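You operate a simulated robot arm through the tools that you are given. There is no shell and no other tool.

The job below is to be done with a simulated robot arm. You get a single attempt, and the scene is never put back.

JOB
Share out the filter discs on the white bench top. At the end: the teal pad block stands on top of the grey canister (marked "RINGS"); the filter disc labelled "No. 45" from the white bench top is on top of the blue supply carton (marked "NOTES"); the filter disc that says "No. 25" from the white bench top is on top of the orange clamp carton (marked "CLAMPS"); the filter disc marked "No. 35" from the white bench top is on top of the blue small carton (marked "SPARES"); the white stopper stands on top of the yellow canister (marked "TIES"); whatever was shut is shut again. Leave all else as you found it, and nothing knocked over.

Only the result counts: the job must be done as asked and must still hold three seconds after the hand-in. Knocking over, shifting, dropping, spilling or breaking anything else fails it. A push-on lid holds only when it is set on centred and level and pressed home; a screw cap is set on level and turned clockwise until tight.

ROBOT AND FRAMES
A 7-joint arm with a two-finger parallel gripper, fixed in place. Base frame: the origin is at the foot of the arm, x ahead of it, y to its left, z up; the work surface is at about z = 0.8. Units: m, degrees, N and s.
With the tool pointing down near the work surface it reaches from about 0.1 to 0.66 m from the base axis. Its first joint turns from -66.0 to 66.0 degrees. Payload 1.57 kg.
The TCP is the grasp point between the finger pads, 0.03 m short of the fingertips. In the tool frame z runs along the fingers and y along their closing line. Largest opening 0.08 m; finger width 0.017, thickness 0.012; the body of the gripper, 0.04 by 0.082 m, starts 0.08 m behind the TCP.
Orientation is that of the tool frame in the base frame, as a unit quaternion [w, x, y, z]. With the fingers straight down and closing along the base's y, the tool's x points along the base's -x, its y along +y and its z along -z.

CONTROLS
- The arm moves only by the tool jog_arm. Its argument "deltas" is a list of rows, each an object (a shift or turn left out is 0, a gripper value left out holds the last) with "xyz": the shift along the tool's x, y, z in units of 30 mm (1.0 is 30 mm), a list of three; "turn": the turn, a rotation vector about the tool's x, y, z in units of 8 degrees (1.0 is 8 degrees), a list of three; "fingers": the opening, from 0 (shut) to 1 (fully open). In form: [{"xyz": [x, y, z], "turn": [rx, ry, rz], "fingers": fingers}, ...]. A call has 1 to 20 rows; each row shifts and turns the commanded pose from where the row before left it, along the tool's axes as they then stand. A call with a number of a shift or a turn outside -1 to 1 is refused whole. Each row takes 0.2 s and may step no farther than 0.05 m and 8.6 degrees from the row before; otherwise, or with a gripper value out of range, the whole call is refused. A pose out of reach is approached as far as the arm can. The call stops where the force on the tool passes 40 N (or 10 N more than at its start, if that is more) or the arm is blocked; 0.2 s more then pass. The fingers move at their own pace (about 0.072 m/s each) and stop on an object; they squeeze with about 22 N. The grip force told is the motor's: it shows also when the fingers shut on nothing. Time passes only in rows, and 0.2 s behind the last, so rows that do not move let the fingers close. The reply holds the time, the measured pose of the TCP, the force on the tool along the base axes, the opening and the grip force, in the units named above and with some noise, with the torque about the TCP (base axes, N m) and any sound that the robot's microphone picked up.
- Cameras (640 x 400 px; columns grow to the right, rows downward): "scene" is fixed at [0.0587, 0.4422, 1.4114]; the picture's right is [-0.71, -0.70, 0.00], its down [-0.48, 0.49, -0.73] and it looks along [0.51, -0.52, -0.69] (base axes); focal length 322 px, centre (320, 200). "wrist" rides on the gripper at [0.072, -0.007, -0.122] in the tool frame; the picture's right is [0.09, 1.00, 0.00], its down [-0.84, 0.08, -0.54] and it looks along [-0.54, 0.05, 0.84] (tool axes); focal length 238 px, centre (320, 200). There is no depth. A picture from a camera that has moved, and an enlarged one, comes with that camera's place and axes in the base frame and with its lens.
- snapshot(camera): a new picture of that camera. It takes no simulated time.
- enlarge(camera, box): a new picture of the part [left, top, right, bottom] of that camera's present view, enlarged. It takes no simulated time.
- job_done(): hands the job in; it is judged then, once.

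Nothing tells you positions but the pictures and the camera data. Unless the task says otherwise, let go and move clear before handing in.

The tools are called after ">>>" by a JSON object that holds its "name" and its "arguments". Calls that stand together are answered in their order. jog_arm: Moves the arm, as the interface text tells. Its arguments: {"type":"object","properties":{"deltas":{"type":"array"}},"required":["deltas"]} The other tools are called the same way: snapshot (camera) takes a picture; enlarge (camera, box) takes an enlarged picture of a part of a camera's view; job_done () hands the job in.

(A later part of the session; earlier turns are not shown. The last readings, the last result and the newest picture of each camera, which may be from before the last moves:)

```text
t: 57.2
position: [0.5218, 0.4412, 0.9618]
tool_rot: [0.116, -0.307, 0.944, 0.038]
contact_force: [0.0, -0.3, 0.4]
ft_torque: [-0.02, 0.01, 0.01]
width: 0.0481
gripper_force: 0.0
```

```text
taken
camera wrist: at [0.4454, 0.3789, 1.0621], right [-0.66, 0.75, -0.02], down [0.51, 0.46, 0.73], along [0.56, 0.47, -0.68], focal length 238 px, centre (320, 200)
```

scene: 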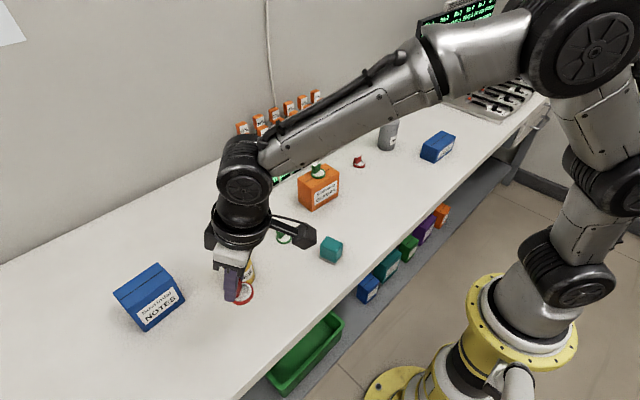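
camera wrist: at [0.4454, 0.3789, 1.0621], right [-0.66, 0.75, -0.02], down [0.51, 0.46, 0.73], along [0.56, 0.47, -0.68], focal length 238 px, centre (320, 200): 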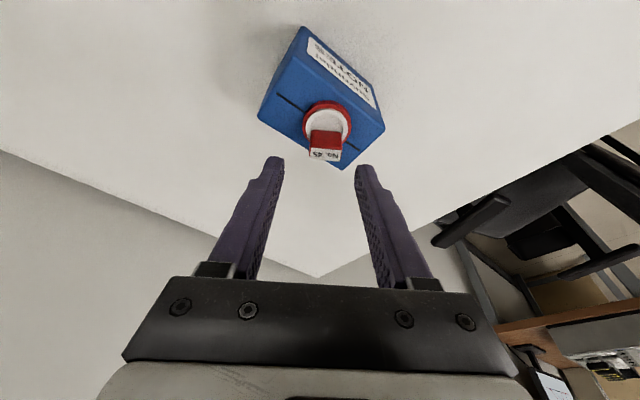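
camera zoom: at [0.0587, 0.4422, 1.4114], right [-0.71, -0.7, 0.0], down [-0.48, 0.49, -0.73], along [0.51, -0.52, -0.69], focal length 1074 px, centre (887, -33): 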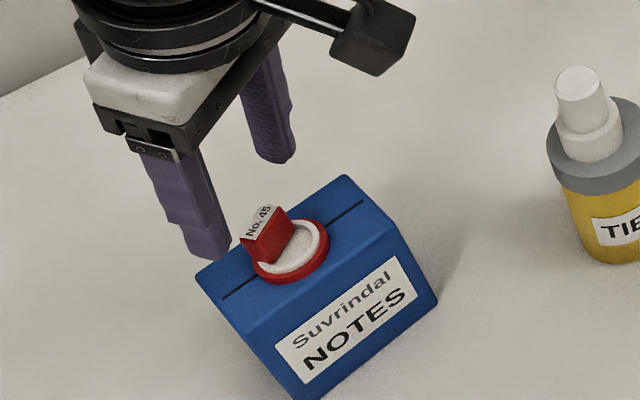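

No. 45 rests on NOTES and the carton has not moved. Next is the teal block near (0.362, 0.10). I'll back out along the same clear path, turn to about 13 degrees to match the block, and hover over it.

>>> {"name": "jog_arm", "arguments": {"deltas": [{"xyz": [0.113, 0.01, -0.544]}, {"xyz": [0.772, 0.103, -0.3]}, {"xyz": [0.772, 0.103, -0.3]}, {"xyz": [0.772, 0.103, -0.3]}, {"xyz": [0.772, 0.103, -0.3]}, {"xyz": [0.772, 0.103, -0.3]}, {"xyz": [0.772, 0.103, -0.3]}, {"xyz": [0.772, 0.103, -0.3]}, {"xyz": [0.772, 0.103, -0.3]}, {"turn": [0.232, 0, 0.93]}, {"turn": [0.232, 0, 0.93]}, {"turn": [0.232, 0, 0.93]}, {"xyz": [0, 0, 0]}]}}

>>> {"name": "jog_arm", "arguments": {"deltas": [{"xyz": [0.088, -0.396, 0.067], "fingers": 1}, {"xyz": [0.176, -0.792, 0.135]}, {"xyz": [0.176, -0.792, 0.135]}, {"xyz": [0.176, -0.792, 0.135]}, {"xyz": [0.176, -0.792, 0.135]}, {"xyz": [0.176, -0.792, 0.135]}, {"xyz": [0.176, -0.792, 0.135]}, {"xyz": [0.176, -0.792, 0.135]}, {"xyz": [0.176, -0.792, 0.135]}, {"xyz": [0.176, -0.792, 0.135]}, {"xyz": [0.088, -0.396, 0.067]}, {"xyz": [0, 0, 0]}]}}

>>> {"name": "snapshot", "arguments": {"camera": "wrist"}}

>>> {"name": "snapshot", "arguments": {"camera": "scene"}}

```text
t: 60.0
position: [0.3431, 0.3423, 0.9998]
tool_rot: [0.121, -0.112, 0.986, 0.013]
contact_force: [0.2, -0.2, -0.4]
ft_torque: [-0.01, 0.0, 0.02]
width: 0.0479
gripper_force: 0.0
```

```text
t: 62.6
position: [0.3553, 0.101, 0.9482]
tool_rot: [0.121, -0.112, 0.986, 0.014]
contact_force: [0.6, 1.3, 0.0]
ft_torque: [-0.03, -0.01, 0.0]
width: 0.0799
gripper_force: 0.1
```

```text
taken
camera wrist: at [0.2599, 0.0726, 1.049], right [-0.31, 0.95, -0.02], down [0.65, 0.23, 0.73], along [0.7, 0.21, -0.68], focal length 238 px, centre (320, 200)
```

wrist: 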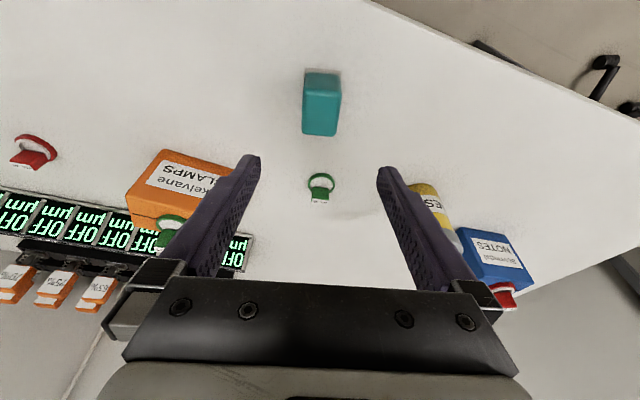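

```text
taken
```

scene: 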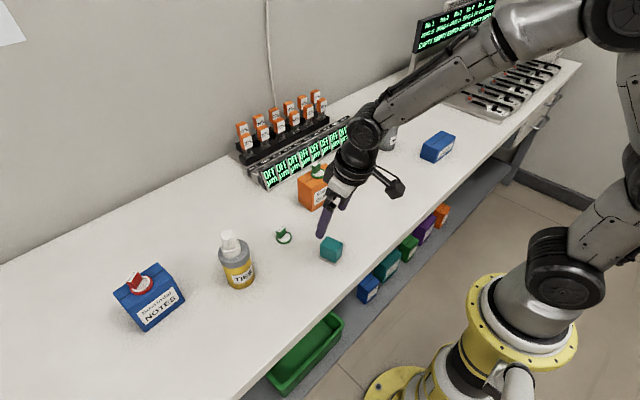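

>>> {"name": "enlarge", "arguments": {"camera": "wrist", "box": [280, 55, 365, 150]}}

>>> {"name": "enlarge", "arguments": {"camera": "scene", "box": [300, 225, 360, 275]}}

```text
4.21 times, centred on (322, 102) of wrist
camera zoom: at [0.2599, 0.0726, 1.049], right [-0.31, 0.95, -0.02], down [0.65, 0.23, 0.73], along [0.7, 0.21, -0.68], focal length 1004 px, centre (310, 610)
```

zoom: 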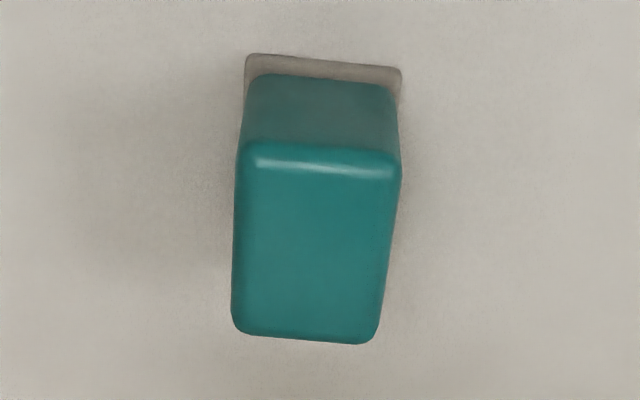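

```text
8.00 times, centred on (330, 250) of scene
camera zoom: at [0.0587, 0.4421, 1.4114], right [-0.71, -0.7, 0.0], down [-0.48, 0.49, -0.73], along [0.51, -0.52, -0.69], focal length 2578 px, centre (240, -200)
```

zoom: 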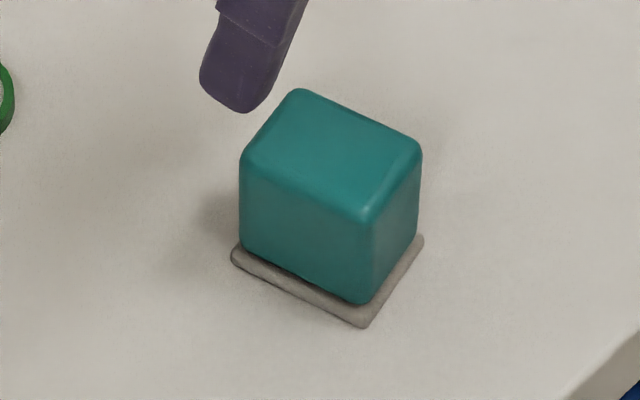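

The teal block is centred near (0.3615, 0.101) at a yaw of about 13 to 14 degrees, roughly 34 by 44 mm, with its top near z 0.843. I'll go down around it.

>>> {"name": "jog_arm", "arguments": {"deltas": [{"xyz": [0.162, -0.013, 0.715], "fingers": 1}, {"xyz": [0.162, -0.013, 0.715]}, {"xyz": [0.162, -0.013, 0.715]}, {"xyz": [0.162, -0.012, 0.715]}, {"xyz": [0, 0, 0]}]}}

>>> {"name": "enlarge", "arguments": {"camera": "wrist", "box": [220, 60, 420, 240]}}

>>> {"name": "enlarge", "arguments": {"camera": "scene", "box": [290, 190, 380, 280]}}

```text
t: 63.8
position: [0.3562, 0.0993, 0.8598]
tool_rot: [0.12, -0.111, 0.986, 0.013]
contact_force: [0.0, 0.3, 0.1]
ft_torque: [0.02, 0.0, 0.03]
width: 0.0802
gripper_force: 0.1
```

```text
2.22 times, centred on (320, 150) of wrist
camera zoom: at [0.2615, 0.0717, 0.9611], right [-0.31, 0.95, -0.02], down [0.65, 0.23, 0.73], along [0.7, 0.21, -0.68], focal length 530 px, centre (320, 311)
```

zoom: 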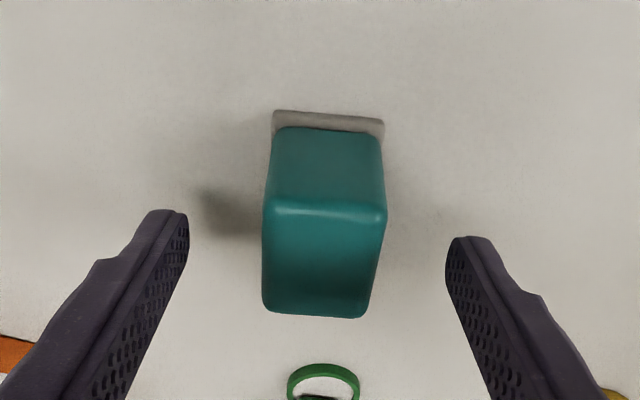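

```text
4.44 times, centred on (335, 235) of scene
camera zoom: at [0.0587, 0.4422, 1.4114], right [-0.71, -0.7, 0.0], down [-0.48, 0.49, -0.73], along [0.51, -0.52, -0.69], focal length 1432 px, centre (253, 44)
```

zoom: 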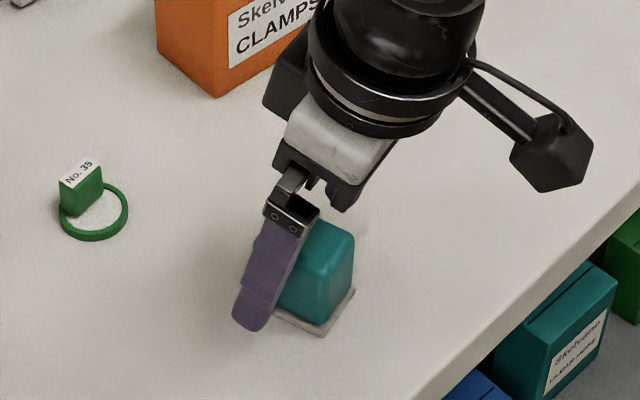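

The block is centred between the open fingers. I'll go down the last part and close on it.

>>> {"name": "jog_arm", "arguments": {"deltas": [{"xyz": [0.081, 0.01, 0.357]}, {"xyz": [0.081, 0.01, 0.357]}, {"xyz": [0, 0, 0]}, {"xyz": [0, 0, 0], "fingers": 0}, {"xyz": [0, 0, 0]}, {"xyz": [0, 0, 0]}, {"xyz": [0, 0, 0]}]}}

>>> {"name": "enlarge", "arguments": {"camera": "wrist", "box": [220, 60, 420, 240]}}

>>> {"name": "enlarge", "arguments": {"camera": "scene", "box": [290, 190, 380, 280]}}

```text
t: 65.4
position: [0.3575, 0.1001, 0.8383]
tool_rot: [0.121, -0.113, 0.986, 0.014]
contact_force: [-0.2, -0.1, -0.3]
ft_torque: [0.02, 0.02, -0.01]
width: 0.0336
gripper_force: 21.4
```

```text
2.22 times, centred on (320, 150) of wrist
camera zoom: at [0.2615, 0.0721, 0.9396], right [-0.31, 0.95, -0.02], down [0.65, 0.23, 0.73], along [0.7, 0.21, -0.69], focal length 530 px, centre (320, 311)
```

zoom: 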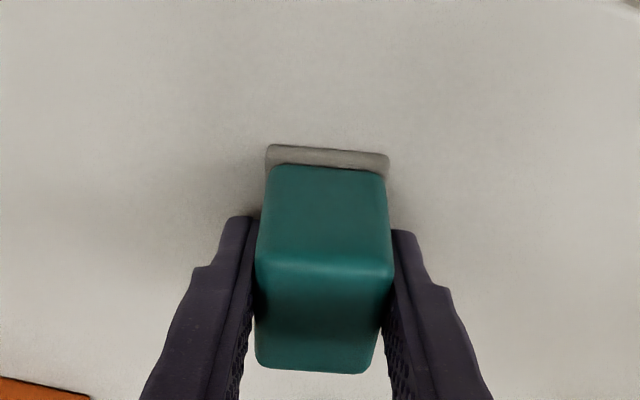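

```text
4.44 times, centred on (335, 235) of scene
camera zoom: at [0.0587, 0.4422, 1.4114], right [-0.71, -0.7, 0.0], down [-0.48, 0.49, -0.73], along [0.51, -0.52, -0.69], focal length 1432 px, centre (253, 44)
```

zoom: 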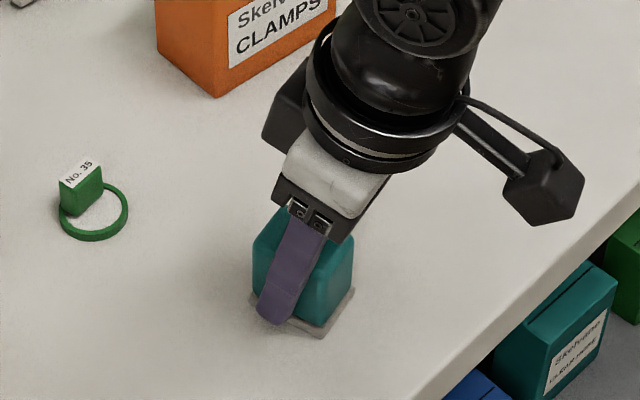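

The block is gripped at 33.6 mm. I'll lift slowly and see whether the grey pad comes along.

>>> {"name": "jog_arm", "arguments": {"deltas": [{"xyz": [-0.012, 0, -0.05]}, {"xyz": [-0.024, 0, -0.1]}, {"xyz": [-0.036, 0, -0.15]}, {"xyz": [-0.06, 0, -0.24]}, {"xyz": [-0.1, 0, -0.4]}]}}

>>> {"name": "enlarge", "arguments": {"camera": "wrist", "box": [220, 60, 420, 240]}}

>>> {"name": "enlarge", "arguments": {"camera": "scene", "box": [290, 190, 380, 280]}}

```text
t: 66.6
position: [0.356, 0.1002, 0.8678]
tool_rot: [0.121, -0.113, 0.986, 0.013]
contact_force: [0.4, 0.8, -0.2]
ft_torque: [0.0, -0.01, -0.01]
width: 0.0336
gripper_force: 21.7
```

```text
2.22 times, centred on (320, 150) of wrist
camera zoom: at [0.2608, 0.0716, 0.9685], right [-0.31, 0.95, -0.02], down [0.65, 0.23, 0.73], along [0.7, 0.21, -0.68], focal length 530 px, centre (320, 311)
```

zoom: 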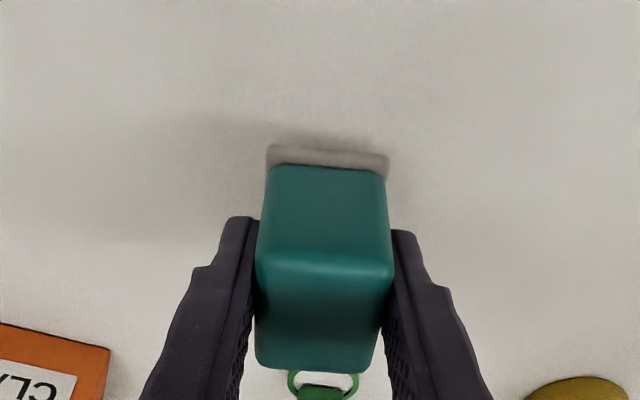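

```text
4.44 times, centred on (335, 235) of scene
camera zoom: at [0.0587, 0.4422, 1.4114], right [-0.71, -0.7, 0.0], down [-0.48, 0.49, -0.73], along [0.51, -0.52, -0.69], focal length 1432 px, centre (253, 44)
```

zoom: 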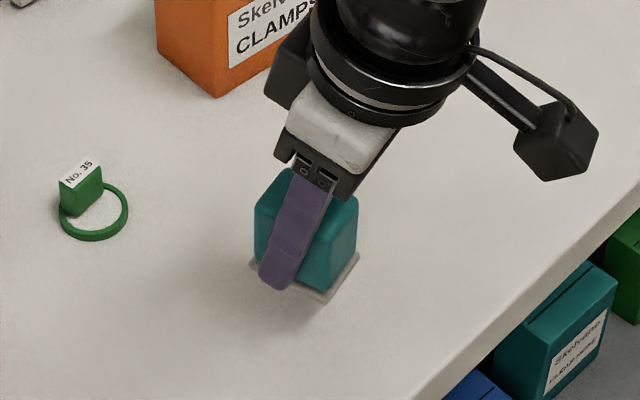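

The pad comes along as part of the block, and the grip is steady. I'll raise it, turn the tool towards the RINGS canister, and carry it across.

>>> {"name": "jog_arm", "arguments": {"deltas": [{"xyz": [-0.12, 0, -0.485]}, {"xyz": [-0.12, 0, -0.485]}, {"xyz": [-0.12, 0, -0.485]}, {"xyz": [-0.12, 0, -0.485]}, {"xyz": [-0.12, 0, -0.485]}, {"xyz": [-0.12, 0, -0.485]}, {"xyz": [-0.12, 0, -0.485]}, {"turn": [0.242, 0, 0.97]}, {"turn": [0.242, 0, 0.97]}, {"turn": [0.242, 0, 0.97]}, {"turn": [0.242, 0, 0.97]}, {"turn": [0.242, 0, 0.97]}, {"xyz": [0, 0, 0]}]}}

>>> {"name": "jog_arm", "arguments": {"deltas": [{"xyz": [-0.328, -0.363, 0.076]}, {"xyz": [-0.655, -0.726, 0.151]}, {"xyz": [-0.655, -0.726, 0.151]}, {"xyz": [-0.655, -0.726, 0.151]}, {"xyz": [-0.655, -0.726, 0.151]}, {"xyz": [-0.655, -0.726, 0.151]}, {"xyz": [-0.655, -0.726, 0.151]}, {"xyz": [-0.655, -0.726, 0.151]}, {"xyz": [-0.655, -0.726, 0.151]}, {"xyz": [-0.655, -0.726, 0.151]}, {"xyz": [-0.655, -0.726, 0.151]}, {"xyz": [-0.655, -0.726, 0.151]}, {"xyz": [-0.655, -0.726, 0.151]}, {"xyz": [-0.655, -0.726, 0.151]}, {"xyz": [-0.328, -0.363, 0.076]}, {"xyz": [0, 0, 0]}]}}

>>> {"name": "snapshot", "arguments": {"camera": "wrist"}}

>>> {"name": "snapshot", "arguments": {"camera": "scene"}}

```text
t: 69.4
position: [0.3576, 0.1007, 0.973]
tool_rot: [0.119, 0.232, 0.965, -0.028]
contact_force: [0.6, 0.0, -1.2]
ft_torque: [0.02, 0.01, 0.01]
width: 0.0337
gripper_force: 22.7
```

```text
t: 72.8
position: [0.4696, -0.2994, 0.9758]
tool_rot: [0.119, 0.232, 0.965, -0.029]
contact_force: [0.6, 0.3, -0.4]
ft_torque: [-0.04, 0.0, -0.01]
width: 0.0335
gripper_force: 22.3
```

```text
taken
camera wrist: at [0.3778, -0.2595, 1.0769], right [0.37, 0.93, -0.02], down [0.64, -0.24, 0.73], along [0.67, -0.29, -0.68], focal length 238 px, centre (320, 200)
```

wrist: 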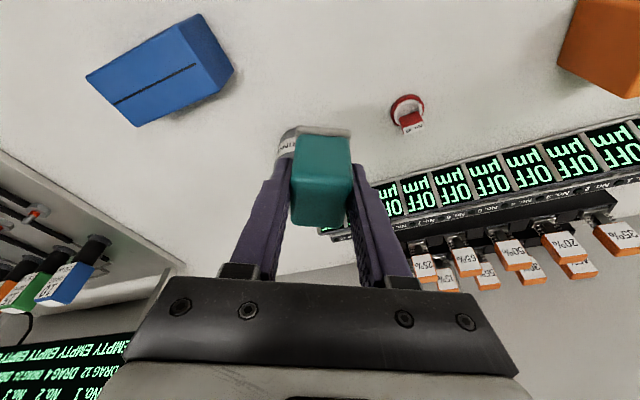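

```text
taken
```

scene: 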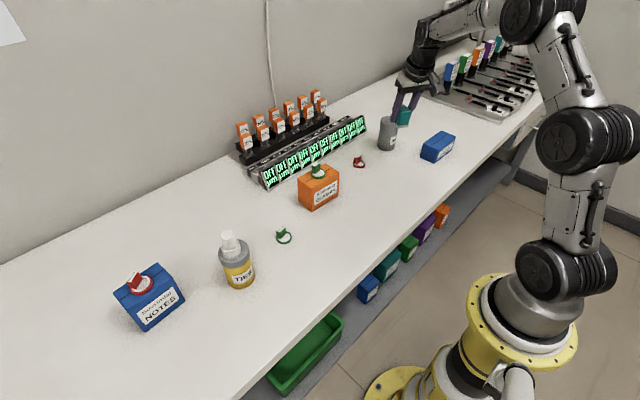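

The block is held, and RINGS lies just beyond it in the wrist view. I'll enlarge both views to pin down the lid's centre and height.

>>> {"name": "enlarge", "arguments": {"camera": "scene", "box": [360, 85, 440, 165]}}

>>> {"name": "enlarge", "arguments": {"camera": "wrist", "box": [220, 90, 420, 250]}}

>>> {"name": "enlarge", "arguments": {"camera": "wrist", "box": [70, 0, 250, 140]}}

```text
5.00 times, centred on (400, 125) of scene
camera zoom: at [0.0587, 0.4421, 1.4114], right [-0.71, -0.7, 0.0], down [-0.48, 0.49, -0.73], along [0.51, -0.52, -0.69], focal length 1611 px, centre (-80, 575)
```

zoom: 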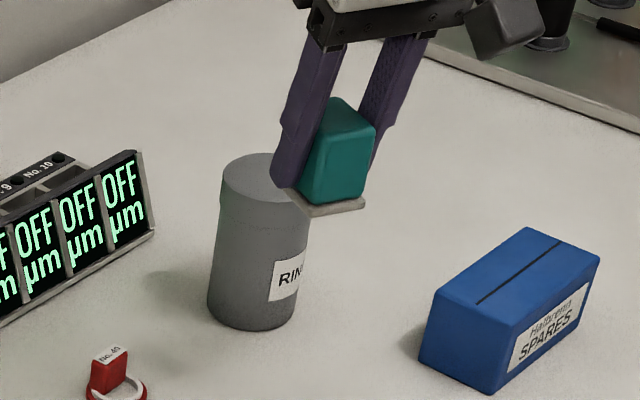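

```text
2.50 times, centred on (320, 170) of wrist
camera zoom: at [0.3778, -0.2595, 1.0769], right [0.37, 0.93, -0.02], down [0.64, -0.24, 0.73], along [0.67, -0.29, -0.68], focal length 596 px, centre (320, 275)
```

zoom: 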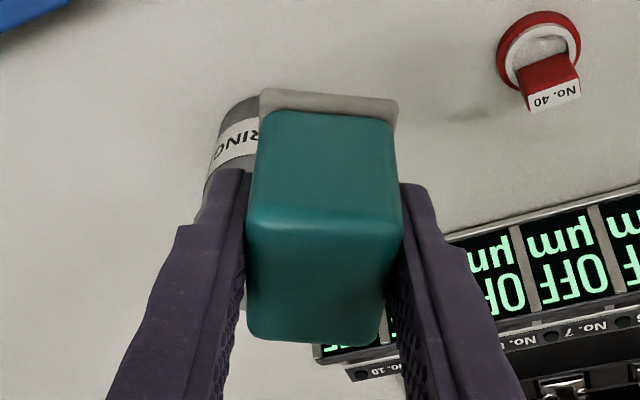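

```text
2.86 times, centred on (160, 70) of wrist
camera zoom: at [0.3778, -0.2595, 1.0769], right [0.37, 0.93, -0.02], down [0.64, -0.24, 0.73], along [0.67, -0.29, -0.68], focal length 681 px, centre (777, 571)
```

zoom: 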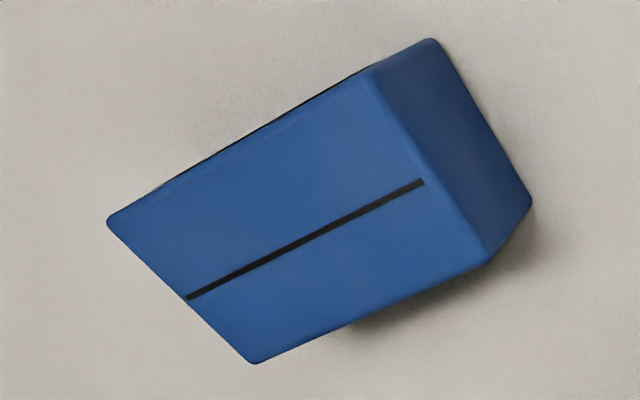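

The scene camera's projection agrees well with the known finger positions. I'll zoom tighter on RINGS to read its edges accurately.

>>> {"name": "enlarge", "arguments": {"camera": "scene", "box": [370, 110, 410, 156]}}

```text
8.70 times, centred on (390, 133) of scene
camera zoom: at [0.0587, 0.4421, 1.4114], right [-0.71, -0.7, 0.0], down [-0.48, 0.49, -0.73], along [0.51, -0.52, -0.69], focal length 2802 px, centre (-289, 783)
```

zoom: 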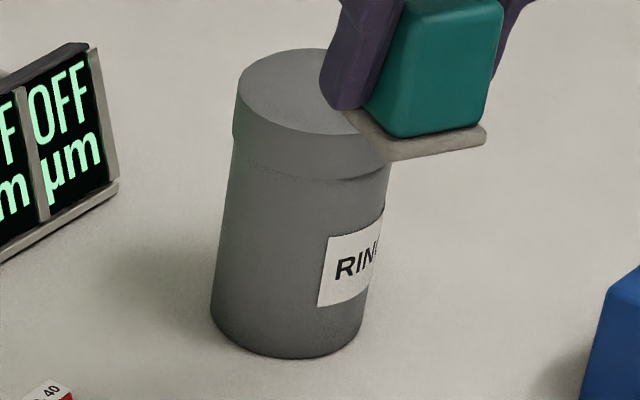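

RINGS comes out at about (0.540, -0.357) with its lid top at z 0.899. I'll move the block over it, staying about 35 mm above the lid.

>>> {"name": "jog_arm", "arguments": {"deltas": [{"xyz": [-0.277, -0.066, 0.069]}, {"xyz": [-0.553, -0.132, 0.138]}, {"xyz": [-0.553, -0.132, 0.138]}, {"xyz": [-0.553, -0.132, 0.138]}, {"xyz": [-0.553, -0.132, 0.138]}, {"xyz": [-0.277, -0.066, 0.069]}, {"xyz": [0, 0, 0]}]}}

>>> {"name": "enlarge", "arguments": {"camera": "scene", "box": [360, 85, 430, 160]}}

>>> {"name": "enlarge", "arguments": {"camera": "wrist", "box": [220, 60, 420, 240]}}

```text
t: 74.4
position: [0.5382, -0.3572, 0.978]
tool_rot: [0.119, 0.232, 0.965, -0.029]
contact_force: [-0.5, 0.0, -1.4]
ft_torque: [0.02, 0.0, -0.01]
width: 0.0335
gripper_force: 22.0
```

```text
5.33 times, centred on (395, 122) of scene
camera zoom: at [0.0587, 0.4421, 1.4114], right [-0.71, -0.7, 0.0], down [-0.48, 0.49, -0.73], along [0.51, -0.52, -0.69], focal length 1719 px, centre (-80, 613)
```

zoom: 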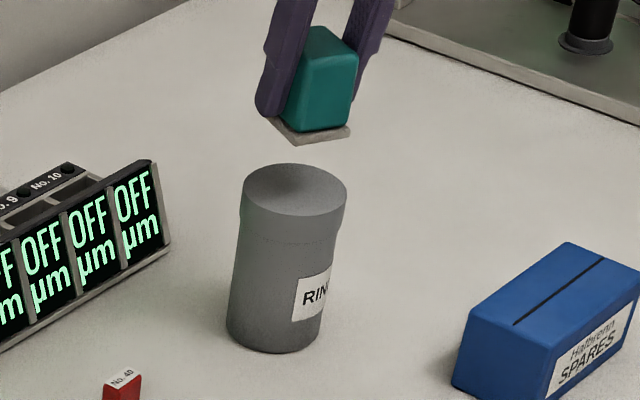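

```text
2.22 times, centred on (320, 150) of wrist
camera zoom: at [0.4457, -0.3164, 1.0793], right [0.37, 0.93, -0.02], down [0.64, -0.24, 0.73], along [0.67, -0.29, -0.68], focal length 530 px, centre (320, 311)
```

zoom: 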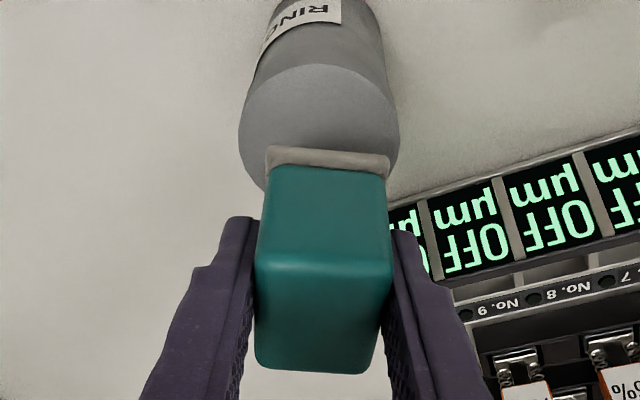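

The block is over the RINGS lid, about 2 to 3 mm outward of centre. I'll correct that and lower to about 10 mm above.

>>> {"name": "jog_arm", "arguments": {"deltas": [{"xyz": [0.102, -0.006, 0.318]}, {"xyz": [0.102, -0.006, 0.318]}, {"xyz": [0.102, -0.006, 0.318]}, {"xyz": [0, 0, 0]}]}}

>>> {"name": "enlarge", "arguments": {"camera": "scene", "box": [365, 90, 425, 155]}}

>>> {"name": "enlarge", "arguments": {"camera": "wrist", "box": [220, 60, 420, 240]}}

```text
t: 75.4
position: [0.5352, -0.3575, 0.947]
tool_rot: [0.119, 0.232, 0.965, -0.028]
contact_force: [-0.5, 1.0, -0.7]
ft_torque: [0.03, 0.0, 0.0]
width: 0.0336
gripper_force: 21.6
```

```text
6.15 times, centred on (395, 122) of scene
camera zoom: at [0.0587, 0.4421, 1.4114], right [-0.71, -0.7, 0.0], down [-0.48, 0.49, -0.73], along [0.51, -0.52, -0.69], focal length 1983 px, centre (-142, 677)
```

zoom: 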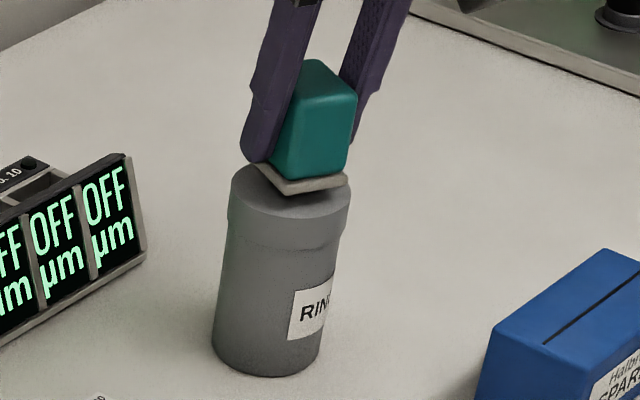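

```text
2.22 times, centred on (320, 150) of wrist
camera zoom: at [0.4437, -0.3168, 1.0487], right [0.37, 0.93, -0.02], down [0.64, -0.24, 0.73], along [0.67, -0.29, -0.69], focal length 530 px, centre (320, 311)
```

zoom: 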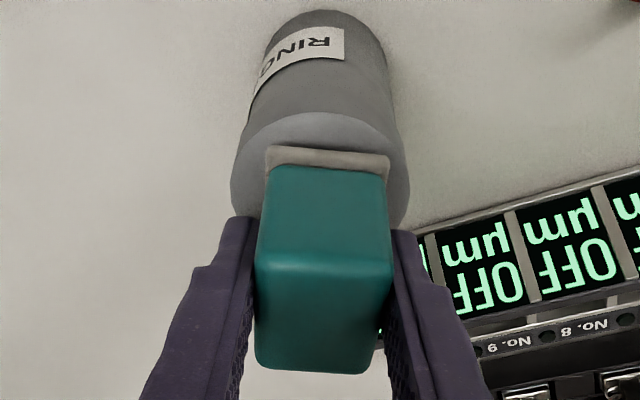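

The block is close to the lid. I'll zoom in further to check that it is centred before setting it down.

>>> {"name": "enlarge", "arguments": {"camera": "scene", "box": [376, 100, 408, 132]}}

>>> {"name": "enlarge", "arguments": {"camera": "wrist", "box": [270, 90, 370, 170]}}

```text
12.50 times, centred on (392, 116) of scene
camera zoom: at [0.0587, 0.4421, 1.4114], right [-0.71, -0.7, 0.0], down [-0.48, 0.49, -0.73], along [0.51, -0.52, -0.69], focal length 4029 px, centre (-580, 1250)
```

zoom: 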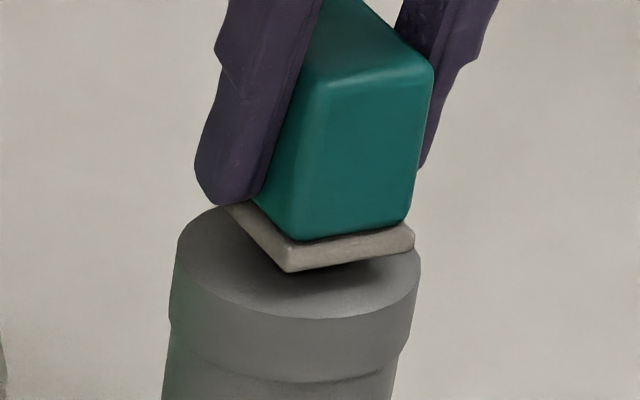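

```text
5.00 times, centred on (320, 130) of wrist
camera zoom: at [0.4437, -0.3168, 1.0487], right [0.37, 0.93, -0.02], down [0.64, -0.24, 0.73], along [0.67, -0.29, -0.69], focal length 1192 px, centre (320, 550)
```

zoom: 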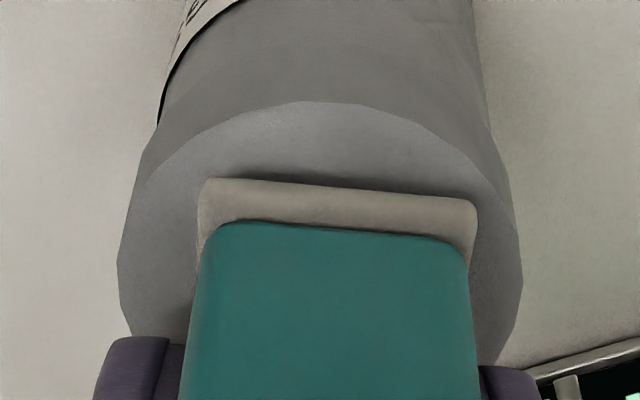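

Both views agree to within about 3 mm, and the pad lies wholly on the lid. I'll lower gently to contact.

>>> {"name": "jog_arm", "arguments": {"deltas": [{"xyz": [0.016, 0, 0.065]}, {"xyz": [0.016, 0, 0.065]}, {"xyz": [0.016, 0, 0.065]}, {"xyz": [0, 0, 0]}]}}

```text
t: 76.4
position: [0.5359, -0.3559, 0.9407]
tool_rot: [0.119, 0.231, 0.965, -0.028]
contact_force: [0.7, 0.3, 0.2]
ft_torque: [-0.01, -0.01, -0.01]
width: 0.0335
gripper_force: 21.9
```

>>> {"name": "jog_arm", "arguments": {"deltas": [{"xyz": [0.008, 0, 0.033]}, {"xyz": [0.008, 0, 0.033]}, {"xyz": [0, 0, 0]}]}}

```text
t: 77.2
position: [0.5354, -0.3564, 0.9393]
tool_rot: [0.119, 0.232, 0.965, -0.029]
contact_force: [0.3, -0.2, -1.0]
ft_torque: [0.0, -0.01, 0.01]
width: 0.0338
gripper_force: 21.8
```

>>> {"name": "jog_arm", "arguments": {"deltas": [{"xyz": [0.008, 0, 0.033]}, {"xyz": [0, 0, 0]}]}}

>>> {"name": "enlarge", "arguments": {"camera": "scene", "box": [376, 100, 408, 132]}}

```text
t: 77.8
position: [0.5378, -0.3581, 0.9391]
tool_rot: [0.118, 0.231, 0.965, -0.027]
contact_force: [-0.2, -0.3, 1.3]
ft_torque: [0.04, 0.02, 0.0]
width: 0.0335
gripper_force: 21.7
```

```text
12.50 times, centred on (392, 116) of scene
camera zoom: at [0.0587, 0.4422, 1.4114], right [-0.71, -0.7, 0.0], down [-0.48, 0.49, -0.73], along [0.51, -0.52, -0.69], focal length 4029 px, centre (-580, 1250)
```

zoom: 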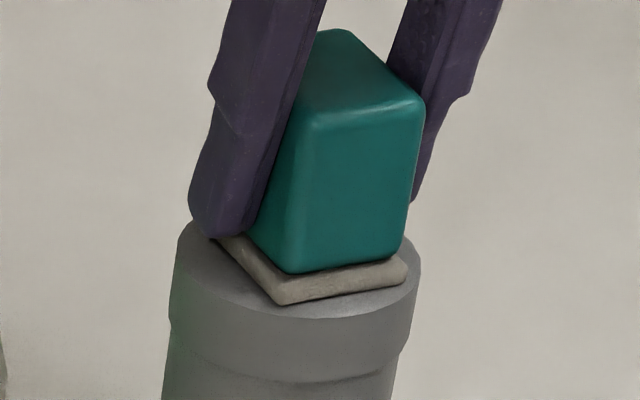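

The block is touching the lid and well centred. I'll press a touch more, then open and rise.

>>> {"name": "jog_arm", "arguments": {"deltas": [{"xyz": [0.004, 0, 0.016]}, {"xyz": [0, 0, 0]}]}}

```text
t: 78.4
position: [0.5356, -0.3577, 0.9379]
tool_rot: [0.12, 0.231, 0.965, -0.029]
contact_force: [-0.9, 0.4, 5.6]
ft_torque: [0.02, 0.13, -0.02]
width: 0.0335
gripper_force: 21.8
```

>>> {"name": "jog_arm", "arguments": {"deltas": [{"xyz": [0, 0, 0], "fingers": 0.8}, {"xyz": [0, 0, 0]}, {"xyz": [0, 0, 0]}, {"xyz": [-0.03, 0, -0.12]}, {"xyz": [-0.12, 0, -0.485]}, {"xyz": [-0.15, 0, -0.6]}, {"xyz": [0.5, 0, -0.6]}, {"xyz": [0, 0, 0]}]}}

>>> {"name": "enlarge", "arguments": {"camera": "scene", "box": [360, 80, 430, 160]}}

>>> {"name": "snapshot", "arguments": {"camera": "wrist"}}

```text
t: 80.2
position: [0.5192, -0.3483, 0.9893]
tool_rot: [0.118, 0.232, 0.965, -0.028]
contact_force: [-0.3, -0.2, 0.6]
ft_torque: [0.0, 0.0, 0.01]
width: 0.0641
gripper_force: 0.1
```

```text
5.00 times, centred on (395, 120) of scene
camera zoom: at [0.0587, 0.4422, 1.4114], right [-0.71, -0.7, 0.0], down [-0.48, 0.49, -0.73], along [0.51, -0.52, -0.69], focal length 1611 px, centre (-55, 600)
```

zoom: 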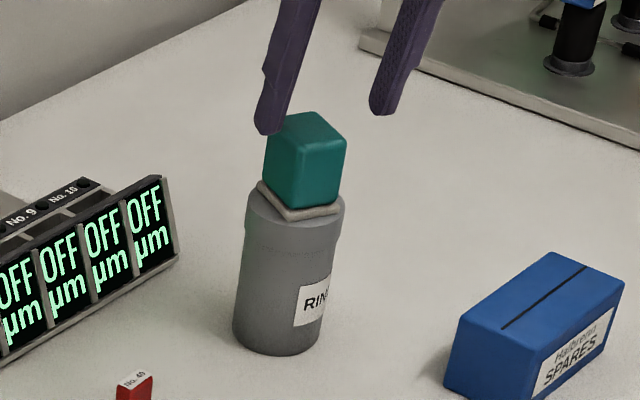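

```text
taken
camera wrist: at [0.4281, -0.3084, 1.0908], right [0.37, 0.93, -0.02], down [0.64, -0.24, 0.73], along [0.67, -0.29, -0.69], focal length 238 px, centre (320, 200)
```

wrist: 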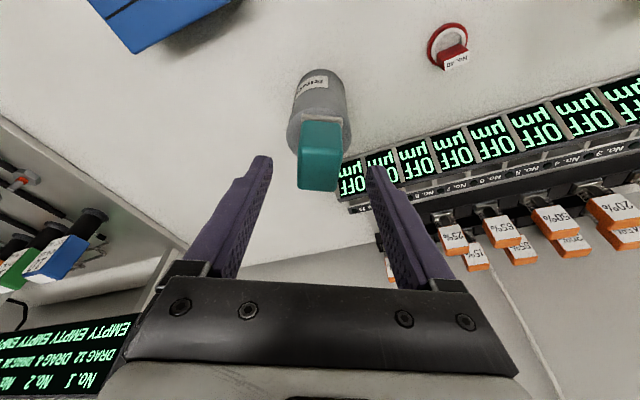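

The teal block stands level on RINGS. The last item is disc No. 35 at about (0.488, 0.140), for SPARES, whose top is centred near (0.400, -0.439) at z 0.852. I'll back off inward, turn to 6 degrees, and go to the disc.

>>> {"name": "jog_arm", "arguments": {"deltas": [{"xyz": [0.2, 0.07, -0.6]}, {"xyz": [0.698, 0.243, -0.2]}, {"xyz": [0.698, 0.243, -0.2]}, {"xyz": [0.698, 0.243, -0.2]}, {"xyz": [0.698, 0.243, -0.2]}, {"xyz": [0.698, 0.243, -0.2]}, {"xyz": [0.5, 0.172, -0.131]}, {"turn": [-0.2, 0, -0.8]}, {"turn": [-0.2, 0, -0.8]}, {"turn": [-0.2, 0, -0.8]}, {"turn": [-0.2, 0, -0.8]}, {"turn": [-0.2, 0, -0.8]}, {"xyz": [0, 0, 0]}]}}

>>> {"name": "snapshot", "arguments": {"camera": "scene"}}

```text
t: 83.0
position: [0.4185, -0.2484, 1.0089]
tool_rot: [0.122, -0.052, 0.991, 0.007]
contact_force: [0.3, -0.5, 1.2]
ft_torque: [0.0, 0.01, -0.03]
width: 0.0639
gripper_force: 0.1
```

```text
taken
```

scene: 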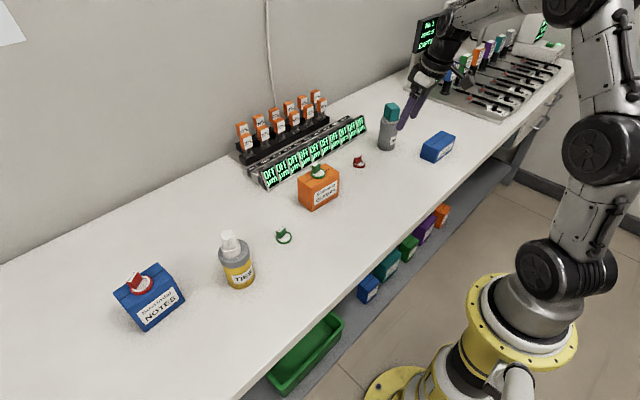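

All placed items stand as they should. I'll now move across to hover over disc No. 35.

>>> {"name": "jog_arm", "arguments": {"deltas": [{"xyz": [-0.082, 0.394, 0.0]}, {"xyz": [-0.164, 0.7875, 0.04]}, {"xyz": [-0.164, 0.7875, 0.04]}, {"xyz": [-0.164, 0.7875, 0.04]}, {"xyz": [-0.164, 0.7875, 0.04]}, {"xyz": [-0.164, 0.7875, 0.04]}, {"xyz": [-0.164, 0.7875, 0.04]}, {"xyz": [-0.164, 0.7875, 0.04]}, {"xyz": [-0.164, 0.7875, 0.04]}, {"xyz": [-0.164, 0.7875, 0.1]}, {"xyz": [-0.164, 0.7875, 0.2]}, {"xyz": [-0.164, 0.7875, 0.3]}, {"xyz": [-0.164, 0.7875, 0.35]}, {"xyz": [-0.164, 0.7875, 0.4]}, {"xyz": [-0.164, 0.7875, 0.5]}, {"xyz": [-0.164, 0.7875, 0.5]}, {"xyz": [-0.082, 0.394, 0.013]}, {"xyz": [0, 0, 0]}]}}

>>> {"name": "snapshot", "arguments": {"camera": "wrist"}}

>>> {"name": "enlarge", "arguments": {"camera": "scene", "box": [230, 170, 350, 260]}}

```text
t: 86.8
position: [0.4769, 0.1388, 0.9507]
tool_rot: [0.12, -0.051, 0.991, 0.006]
contact_force: [-0.1, 0.1, -0.6]
ft_torque: [0.04, -0.05, 0.0]
width: 0.0638
gripper_force: 0.1
```

```text
taken
camera wrist: at [0.3778, 0.1227, 1.0507], right [-0.19, 0.98, -0.02], down [0.67, 0.15, 0.73], along [0.72, 0.13, -0.68], focal length 238 px, centre (320, 200)
```

wrist: 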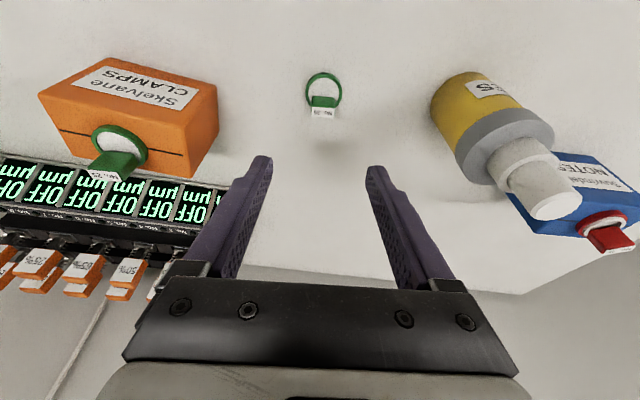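

```text
4.44 times, centred on (290, 215) of scene
camera zoom: at [0.0587, 0.4422, 1.4114], right [-0.71, -0.7, 0.0], down [-0.48, 0.49, -0.73], along [0.51, -0.52, -0.69], focal length 1432 px, centre (453, 133)
```

zoom: 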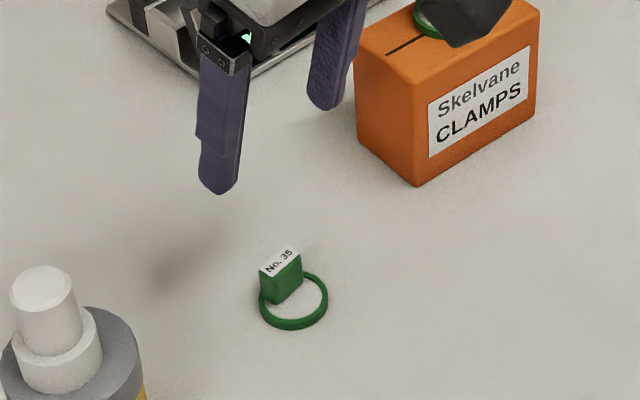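

>>> {"name": "enlarge", "arguments": {"camera": "wrist", "box": [295, 60, 350, 125]}}

```text
6.15 times, centred on (322, 92) of wrist
camera zoom: at [0.3778, 0.1227, 1.0507], right [-0.19, 0.98, -0.02], down [0.67, 0.15, 0.73], along [0.72, 0.13, -0.68], focal length 1467 px, centre (305, 862)
```

zoom: 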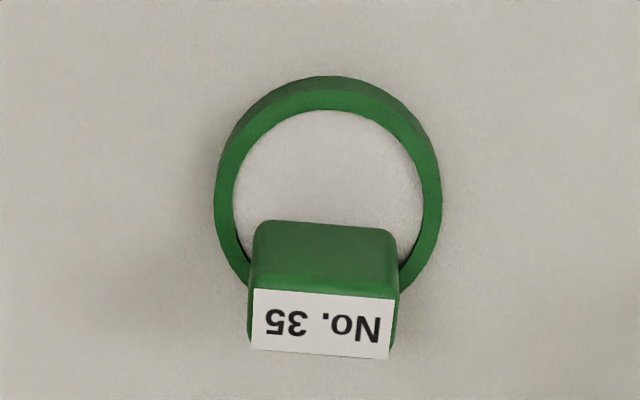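

The tab of No. 35 is centred at (0.488, 0.142) with a yaw of about 7 degrees. I'll go down most of the way and check again.

>>> {"name": "jog_arm", "arguments": {"deltas": [{"xyz": [0.135, 0.008, 0.7], "fingers": 0.7}, {"xyz": [0.135, 0.008, 0.7]}, {"xyz": [0.135, 0.008, 0.7]}, {"xyz": [0.135, 0.008, 0.7]}, {"xyz": [0, 0, 0]}]}}

>>> {"name": "enlarge", "arguments": {"camera": "wrist", "box": [240, 80, 400, 240]}}

```text
t: 88.0
position: [0.4789, 0.1399, 0.8638]
tool_rot: [0.122, -0.051, 0.991, 0.007]
contact_force: [0.3, 0.0, 0.7]
ft_torque: [0.01, 0.0, 0.0]
width: 0.056
gripper_force: 0.2
```

```text
2.50 times, centred on (320, 160) of wrist
camera zoom: at [0.3799, 0.1232, 0.9644], right [-0.19, 0.98, -0.02], down [0.67, 0.15, 0.73], along [0.72, 0.13, -0.68], focal length 596 px, centre (320, 300)
```

zoom: 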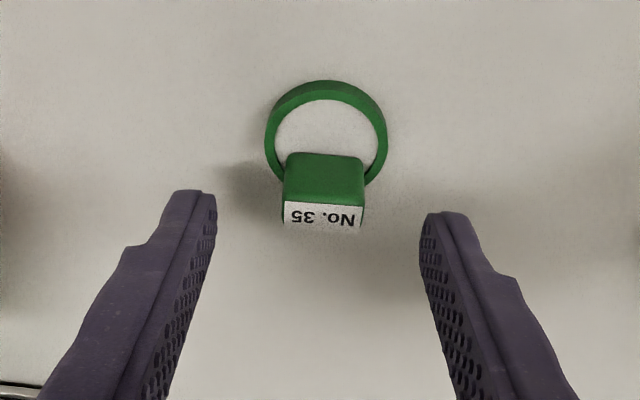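

The tab is centred. I'll make the last descent with a small forward correction and close.

>>> {"name": "jog_arm", "arguments": {"deltas": [{"xyz": [0.022, 0.015, 0.391]}, {"xyz": [0.023, 0.015, 0.391]}, {"xyz": [0, 0, 0]}, {"xyz": [0, 0, 0], "fingers": 0}, {"xyz": [0, 0, 0]}, {"xyz": [0, 0, 0]}, {"xyz": [0, 0, 0]}]}}

>>> {"name": "enlarge", "arguments": {"camera": "wrist", "box": [240, 80, 400, 240]}}

>>> {"name": "enlarge", "arguments": {"camera": "scene", "box": [250, 190, 330, 260]}}

```text
t: 89.6
position: [0.4831, 0.1396, 0.8421]
tool_rot: [0.121, -0.052, 0.991, 0.006]
contact_force: [0.0, -0.3, 2.0]
ft_torque: [0.01, 0.0, 0.01]
width: 0.0232
gripper_force: 21.7
```

```text
2.50 times, centred on (320, 160) of wrist
camera zoom: at [0.3844, 0.1239, 0.9429], right [-0.19, 0.98, -0.02], down [0.67, 0.15, 0.73], along [0.72, 0.13, -0.68], focal length 596 px, centre (320, 300)
```

zoom: 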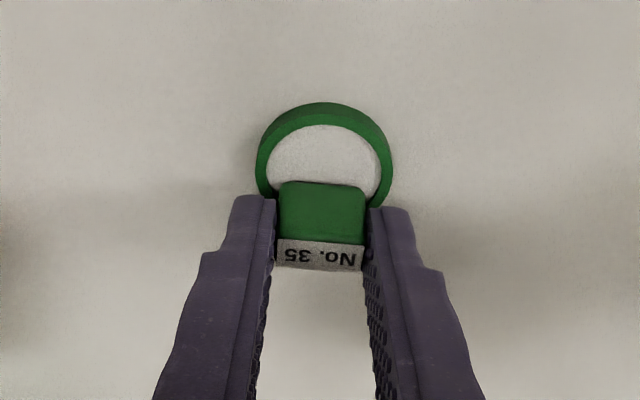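

```text
5.71 times, centred on (290, 225) of scene
camera zoom: at [0.0587, 0.4421, 1.4114], right [-0.71, -0.7, 0.0], down [-0.48, 0.49, -0.73], along [0.51, -0.52, -0.69], focal length 1842 px, centre (491, 57)
```

zoom: 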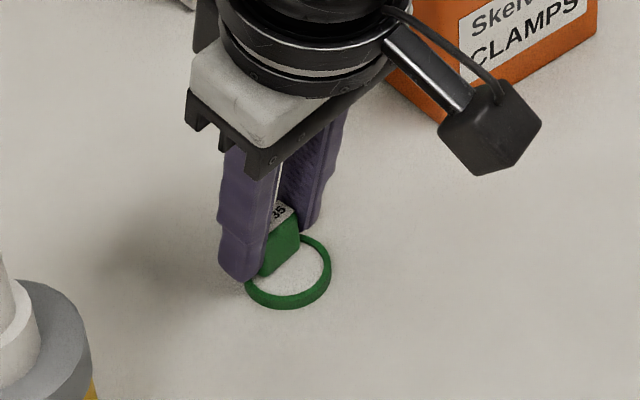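

No. 35 is gripped at 23 mm. I'll lift it slowly and turn the tool towards SPARES.

>>> {"name": "jog_arm", "arguments": {"deltas": [{"xyz": [-0.012, 0, -0.05]}, {"xyz": [-0.024, 0, -0.1]}, {"xyz": [-0.036, 0, -0.15]}, {"xyz": [-0.06, 0, -0.24]}, {"xyz": [-0.1, 0, -0.4]}, {"xyz": [-0.12, 0, -0.485]}, {"xyz": [-0.12, 0, -0.485]}]}}

>>> {"name": "enlarge", "arguments": {"camera": "wrist", "box": [240, 80, 400, 240]}}

>>> {"name": "jog_arm", "arguments": {"deltas": [{"xyz": [-0.12, 0, -0.485]}, {"xyz": [-0.12, 0, -0.485]}, {"xyz": [-0.12, 0, -0.485]}, {"xyz": [-0.12, 0, -0.485]}, {"xyz": [-0.12, 0, -0.485]}, {"xyz": [-0.12, 0, -0.485]}, {"turn": [0.242, 0, 0.97]}, {"turn": [0.242, 0, 0.97]}, {"turn": [0.242, 0, 0.97]}, {"turn": [0.242, 0, 0.97]}, {"turn": [0.242, 0, 0.97]}, {"xyz": [0, 0, 0]}]}}

>>> {"name": "snapshot", "arguments": {"camera": "wrist"}}

```text
t: 91.2
position: [0.483, 0.1399, 0.8999]
tool_rot: [0.122, -0.051, 0.991, 0.006]
contact_force: [0.0, 0.0, -0.5]
ft_torque: [-0.01, -0.02, 0.03]
width: 0.0231
gripper_force: 22.0
```

```text
2.50 times, centred on (320, 160) of wrist
camera zoom: at [0.3847, 0.1245, 1.0013], right [-0.19, 0.98, -0.02], down [0.67, 0.15, 0.73], along [0.72, 0.13, -0.69], focal length 596 px, centre (320, 300)
```

zoom: 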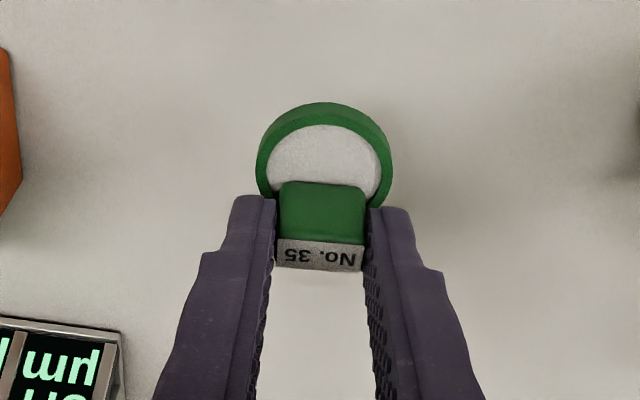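

```text
t: 93.8
position: [0.4823, 0.1394, 0.9913]
tool_rot: [0.116, 0.29, 0.949, -0.035]
contact_force: [-0.4, -0.3, -1.2]
ft_torque: [-0.01, -0.02, -0.03]
width: 0.0233
gripper_force: 22.2
```

```text
taken
camera wrist: at [0.3962, 0.191, 1.0906], right [0.48, 0.87, -0.02], down [0.61, -0.32, 0.73], along [0.63, -0.37, -0.68], focal length 238 px, centre (320, 200)
```

wrist: 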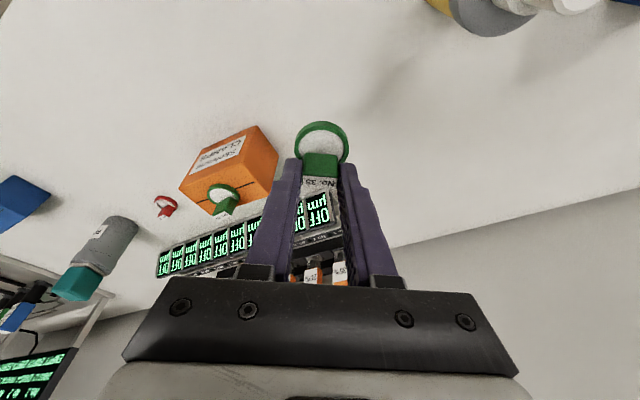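

The disc hangs level with the tool turned to -34 degrees. I'll carry it across towards SPARES.

>>> {"name": "jog_arm", "arguments": {"deltas": [{"xyz": [-0.198, -0.421, 0.049]}, {"xyz": [-0.395, -0.842, 0.0986]}, {"xyz": [-0.395, -0.842, 0.0986]}, {"xyz": [-0.395, -0.842, 0.0986]}, {"xyz": [-0.395, -0.842, 0.0986]}, {"xyz": [-0.395, -0.842, 0.0986]}, {"xyz": [-0.395, -0.842, 0.0986]}, {"xyz": [-0.395, -0.842, 0.0986]}, {"xyz": [-0.395, -0.842, 0.0986]}, {"xyz": [-0.395, -0.842, 0.0986]}, {"xyz": [-0.395, -0.842, 0.0986]}, {"xyz": [-0.395, -0.842, 0.0986]}, {"xyz": [-0.395, -0.842, 0.0986]}, {"xyz": [-0.395, -0.842, 0.0986]}, {"xyz": [-0.395, -0.842, 0.0986]}, {"xyz": [-0.395, -0.842, 0.0986]}, {"xyz": [-0.395, -0.842, 0.0986]}, {"xyz": [-0.395, -0.842, 0.0986]}, {"xyz": [-0.198, -0.421, 0.049]}, {"xyz": [0, 0, 0]}]}}

>>> {"name": "snapshot", "arguments": {"camera": "wrist"}}

>>> {"name": "snapshot", "arguments": {"camera": "scene"}}

```text
t: 98.0
position: [0.4111, -0.3612, 0.9885]
tool_rot: [0.117, 0.291, 0.949, -0.035]
contact_force: [0.3, -0.2, -0.2]
ft_torque: [0.02, 0.02, -0.01]
width: 0.0232
gripper_force: 21.7
```

```text
taken
camera wrist: at [0.3245, -0.3103, 1.0889], right [0.48, 0.88, -0.02], down [0.61, -0.32, 0.73], along [0.63, -0.37, -0.68], focal length 238 px, centre (320, 200)
```

wrist: 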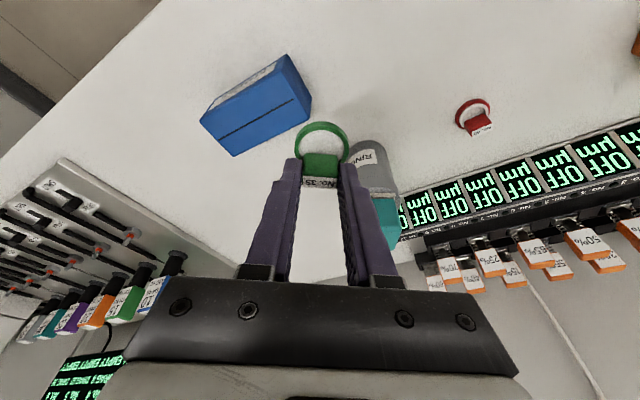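

```text
taken
```

scene: 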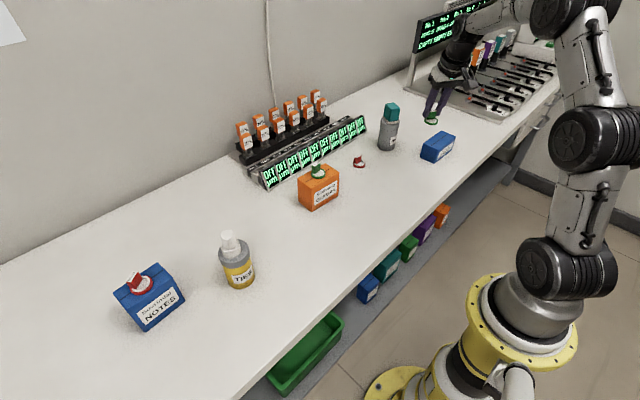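

>>> {"name": "enlarge", "arguments": {"camera": "wrist", "box": [185, 40, 335, 170]}}

>>> {"name": "enlarge", "arguments": {"camera": "scene", "box": [400, 95, 480, 175]}}

```text
3.08 times, centred on (260, 105) of wrist
camera zoom: at [0.3245, -0.3103, 1.0889], right [0.48, 0.88, -0.02], down [0.61, -0.32, 0.73], along [0.63, -0.37, -0.68], focal length 733 px, centre (505, 492)
```

zoom: 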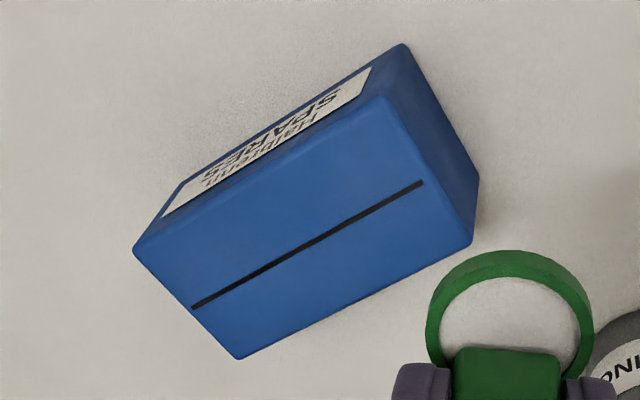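

```text
5.00 times, centred on (440, 135) of scene
camera zoom: at [0.0587, 0.4421, 1.4114], right [-0.71, -0.7, 0.0], down [-0.48, 0.49, -0.73], along [0.51, -0.52, -0.69], focal length 1611 px, centre (-280, 525)
```

zoom: 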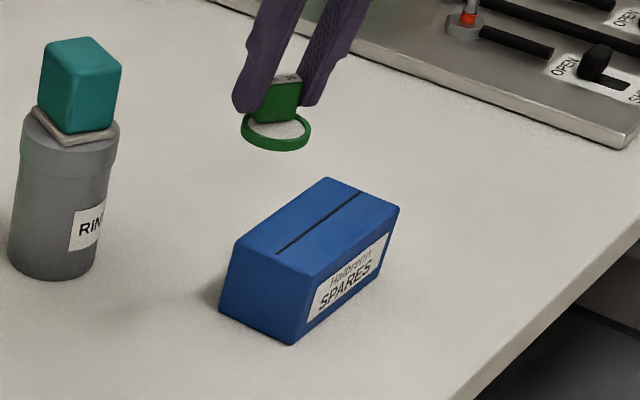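

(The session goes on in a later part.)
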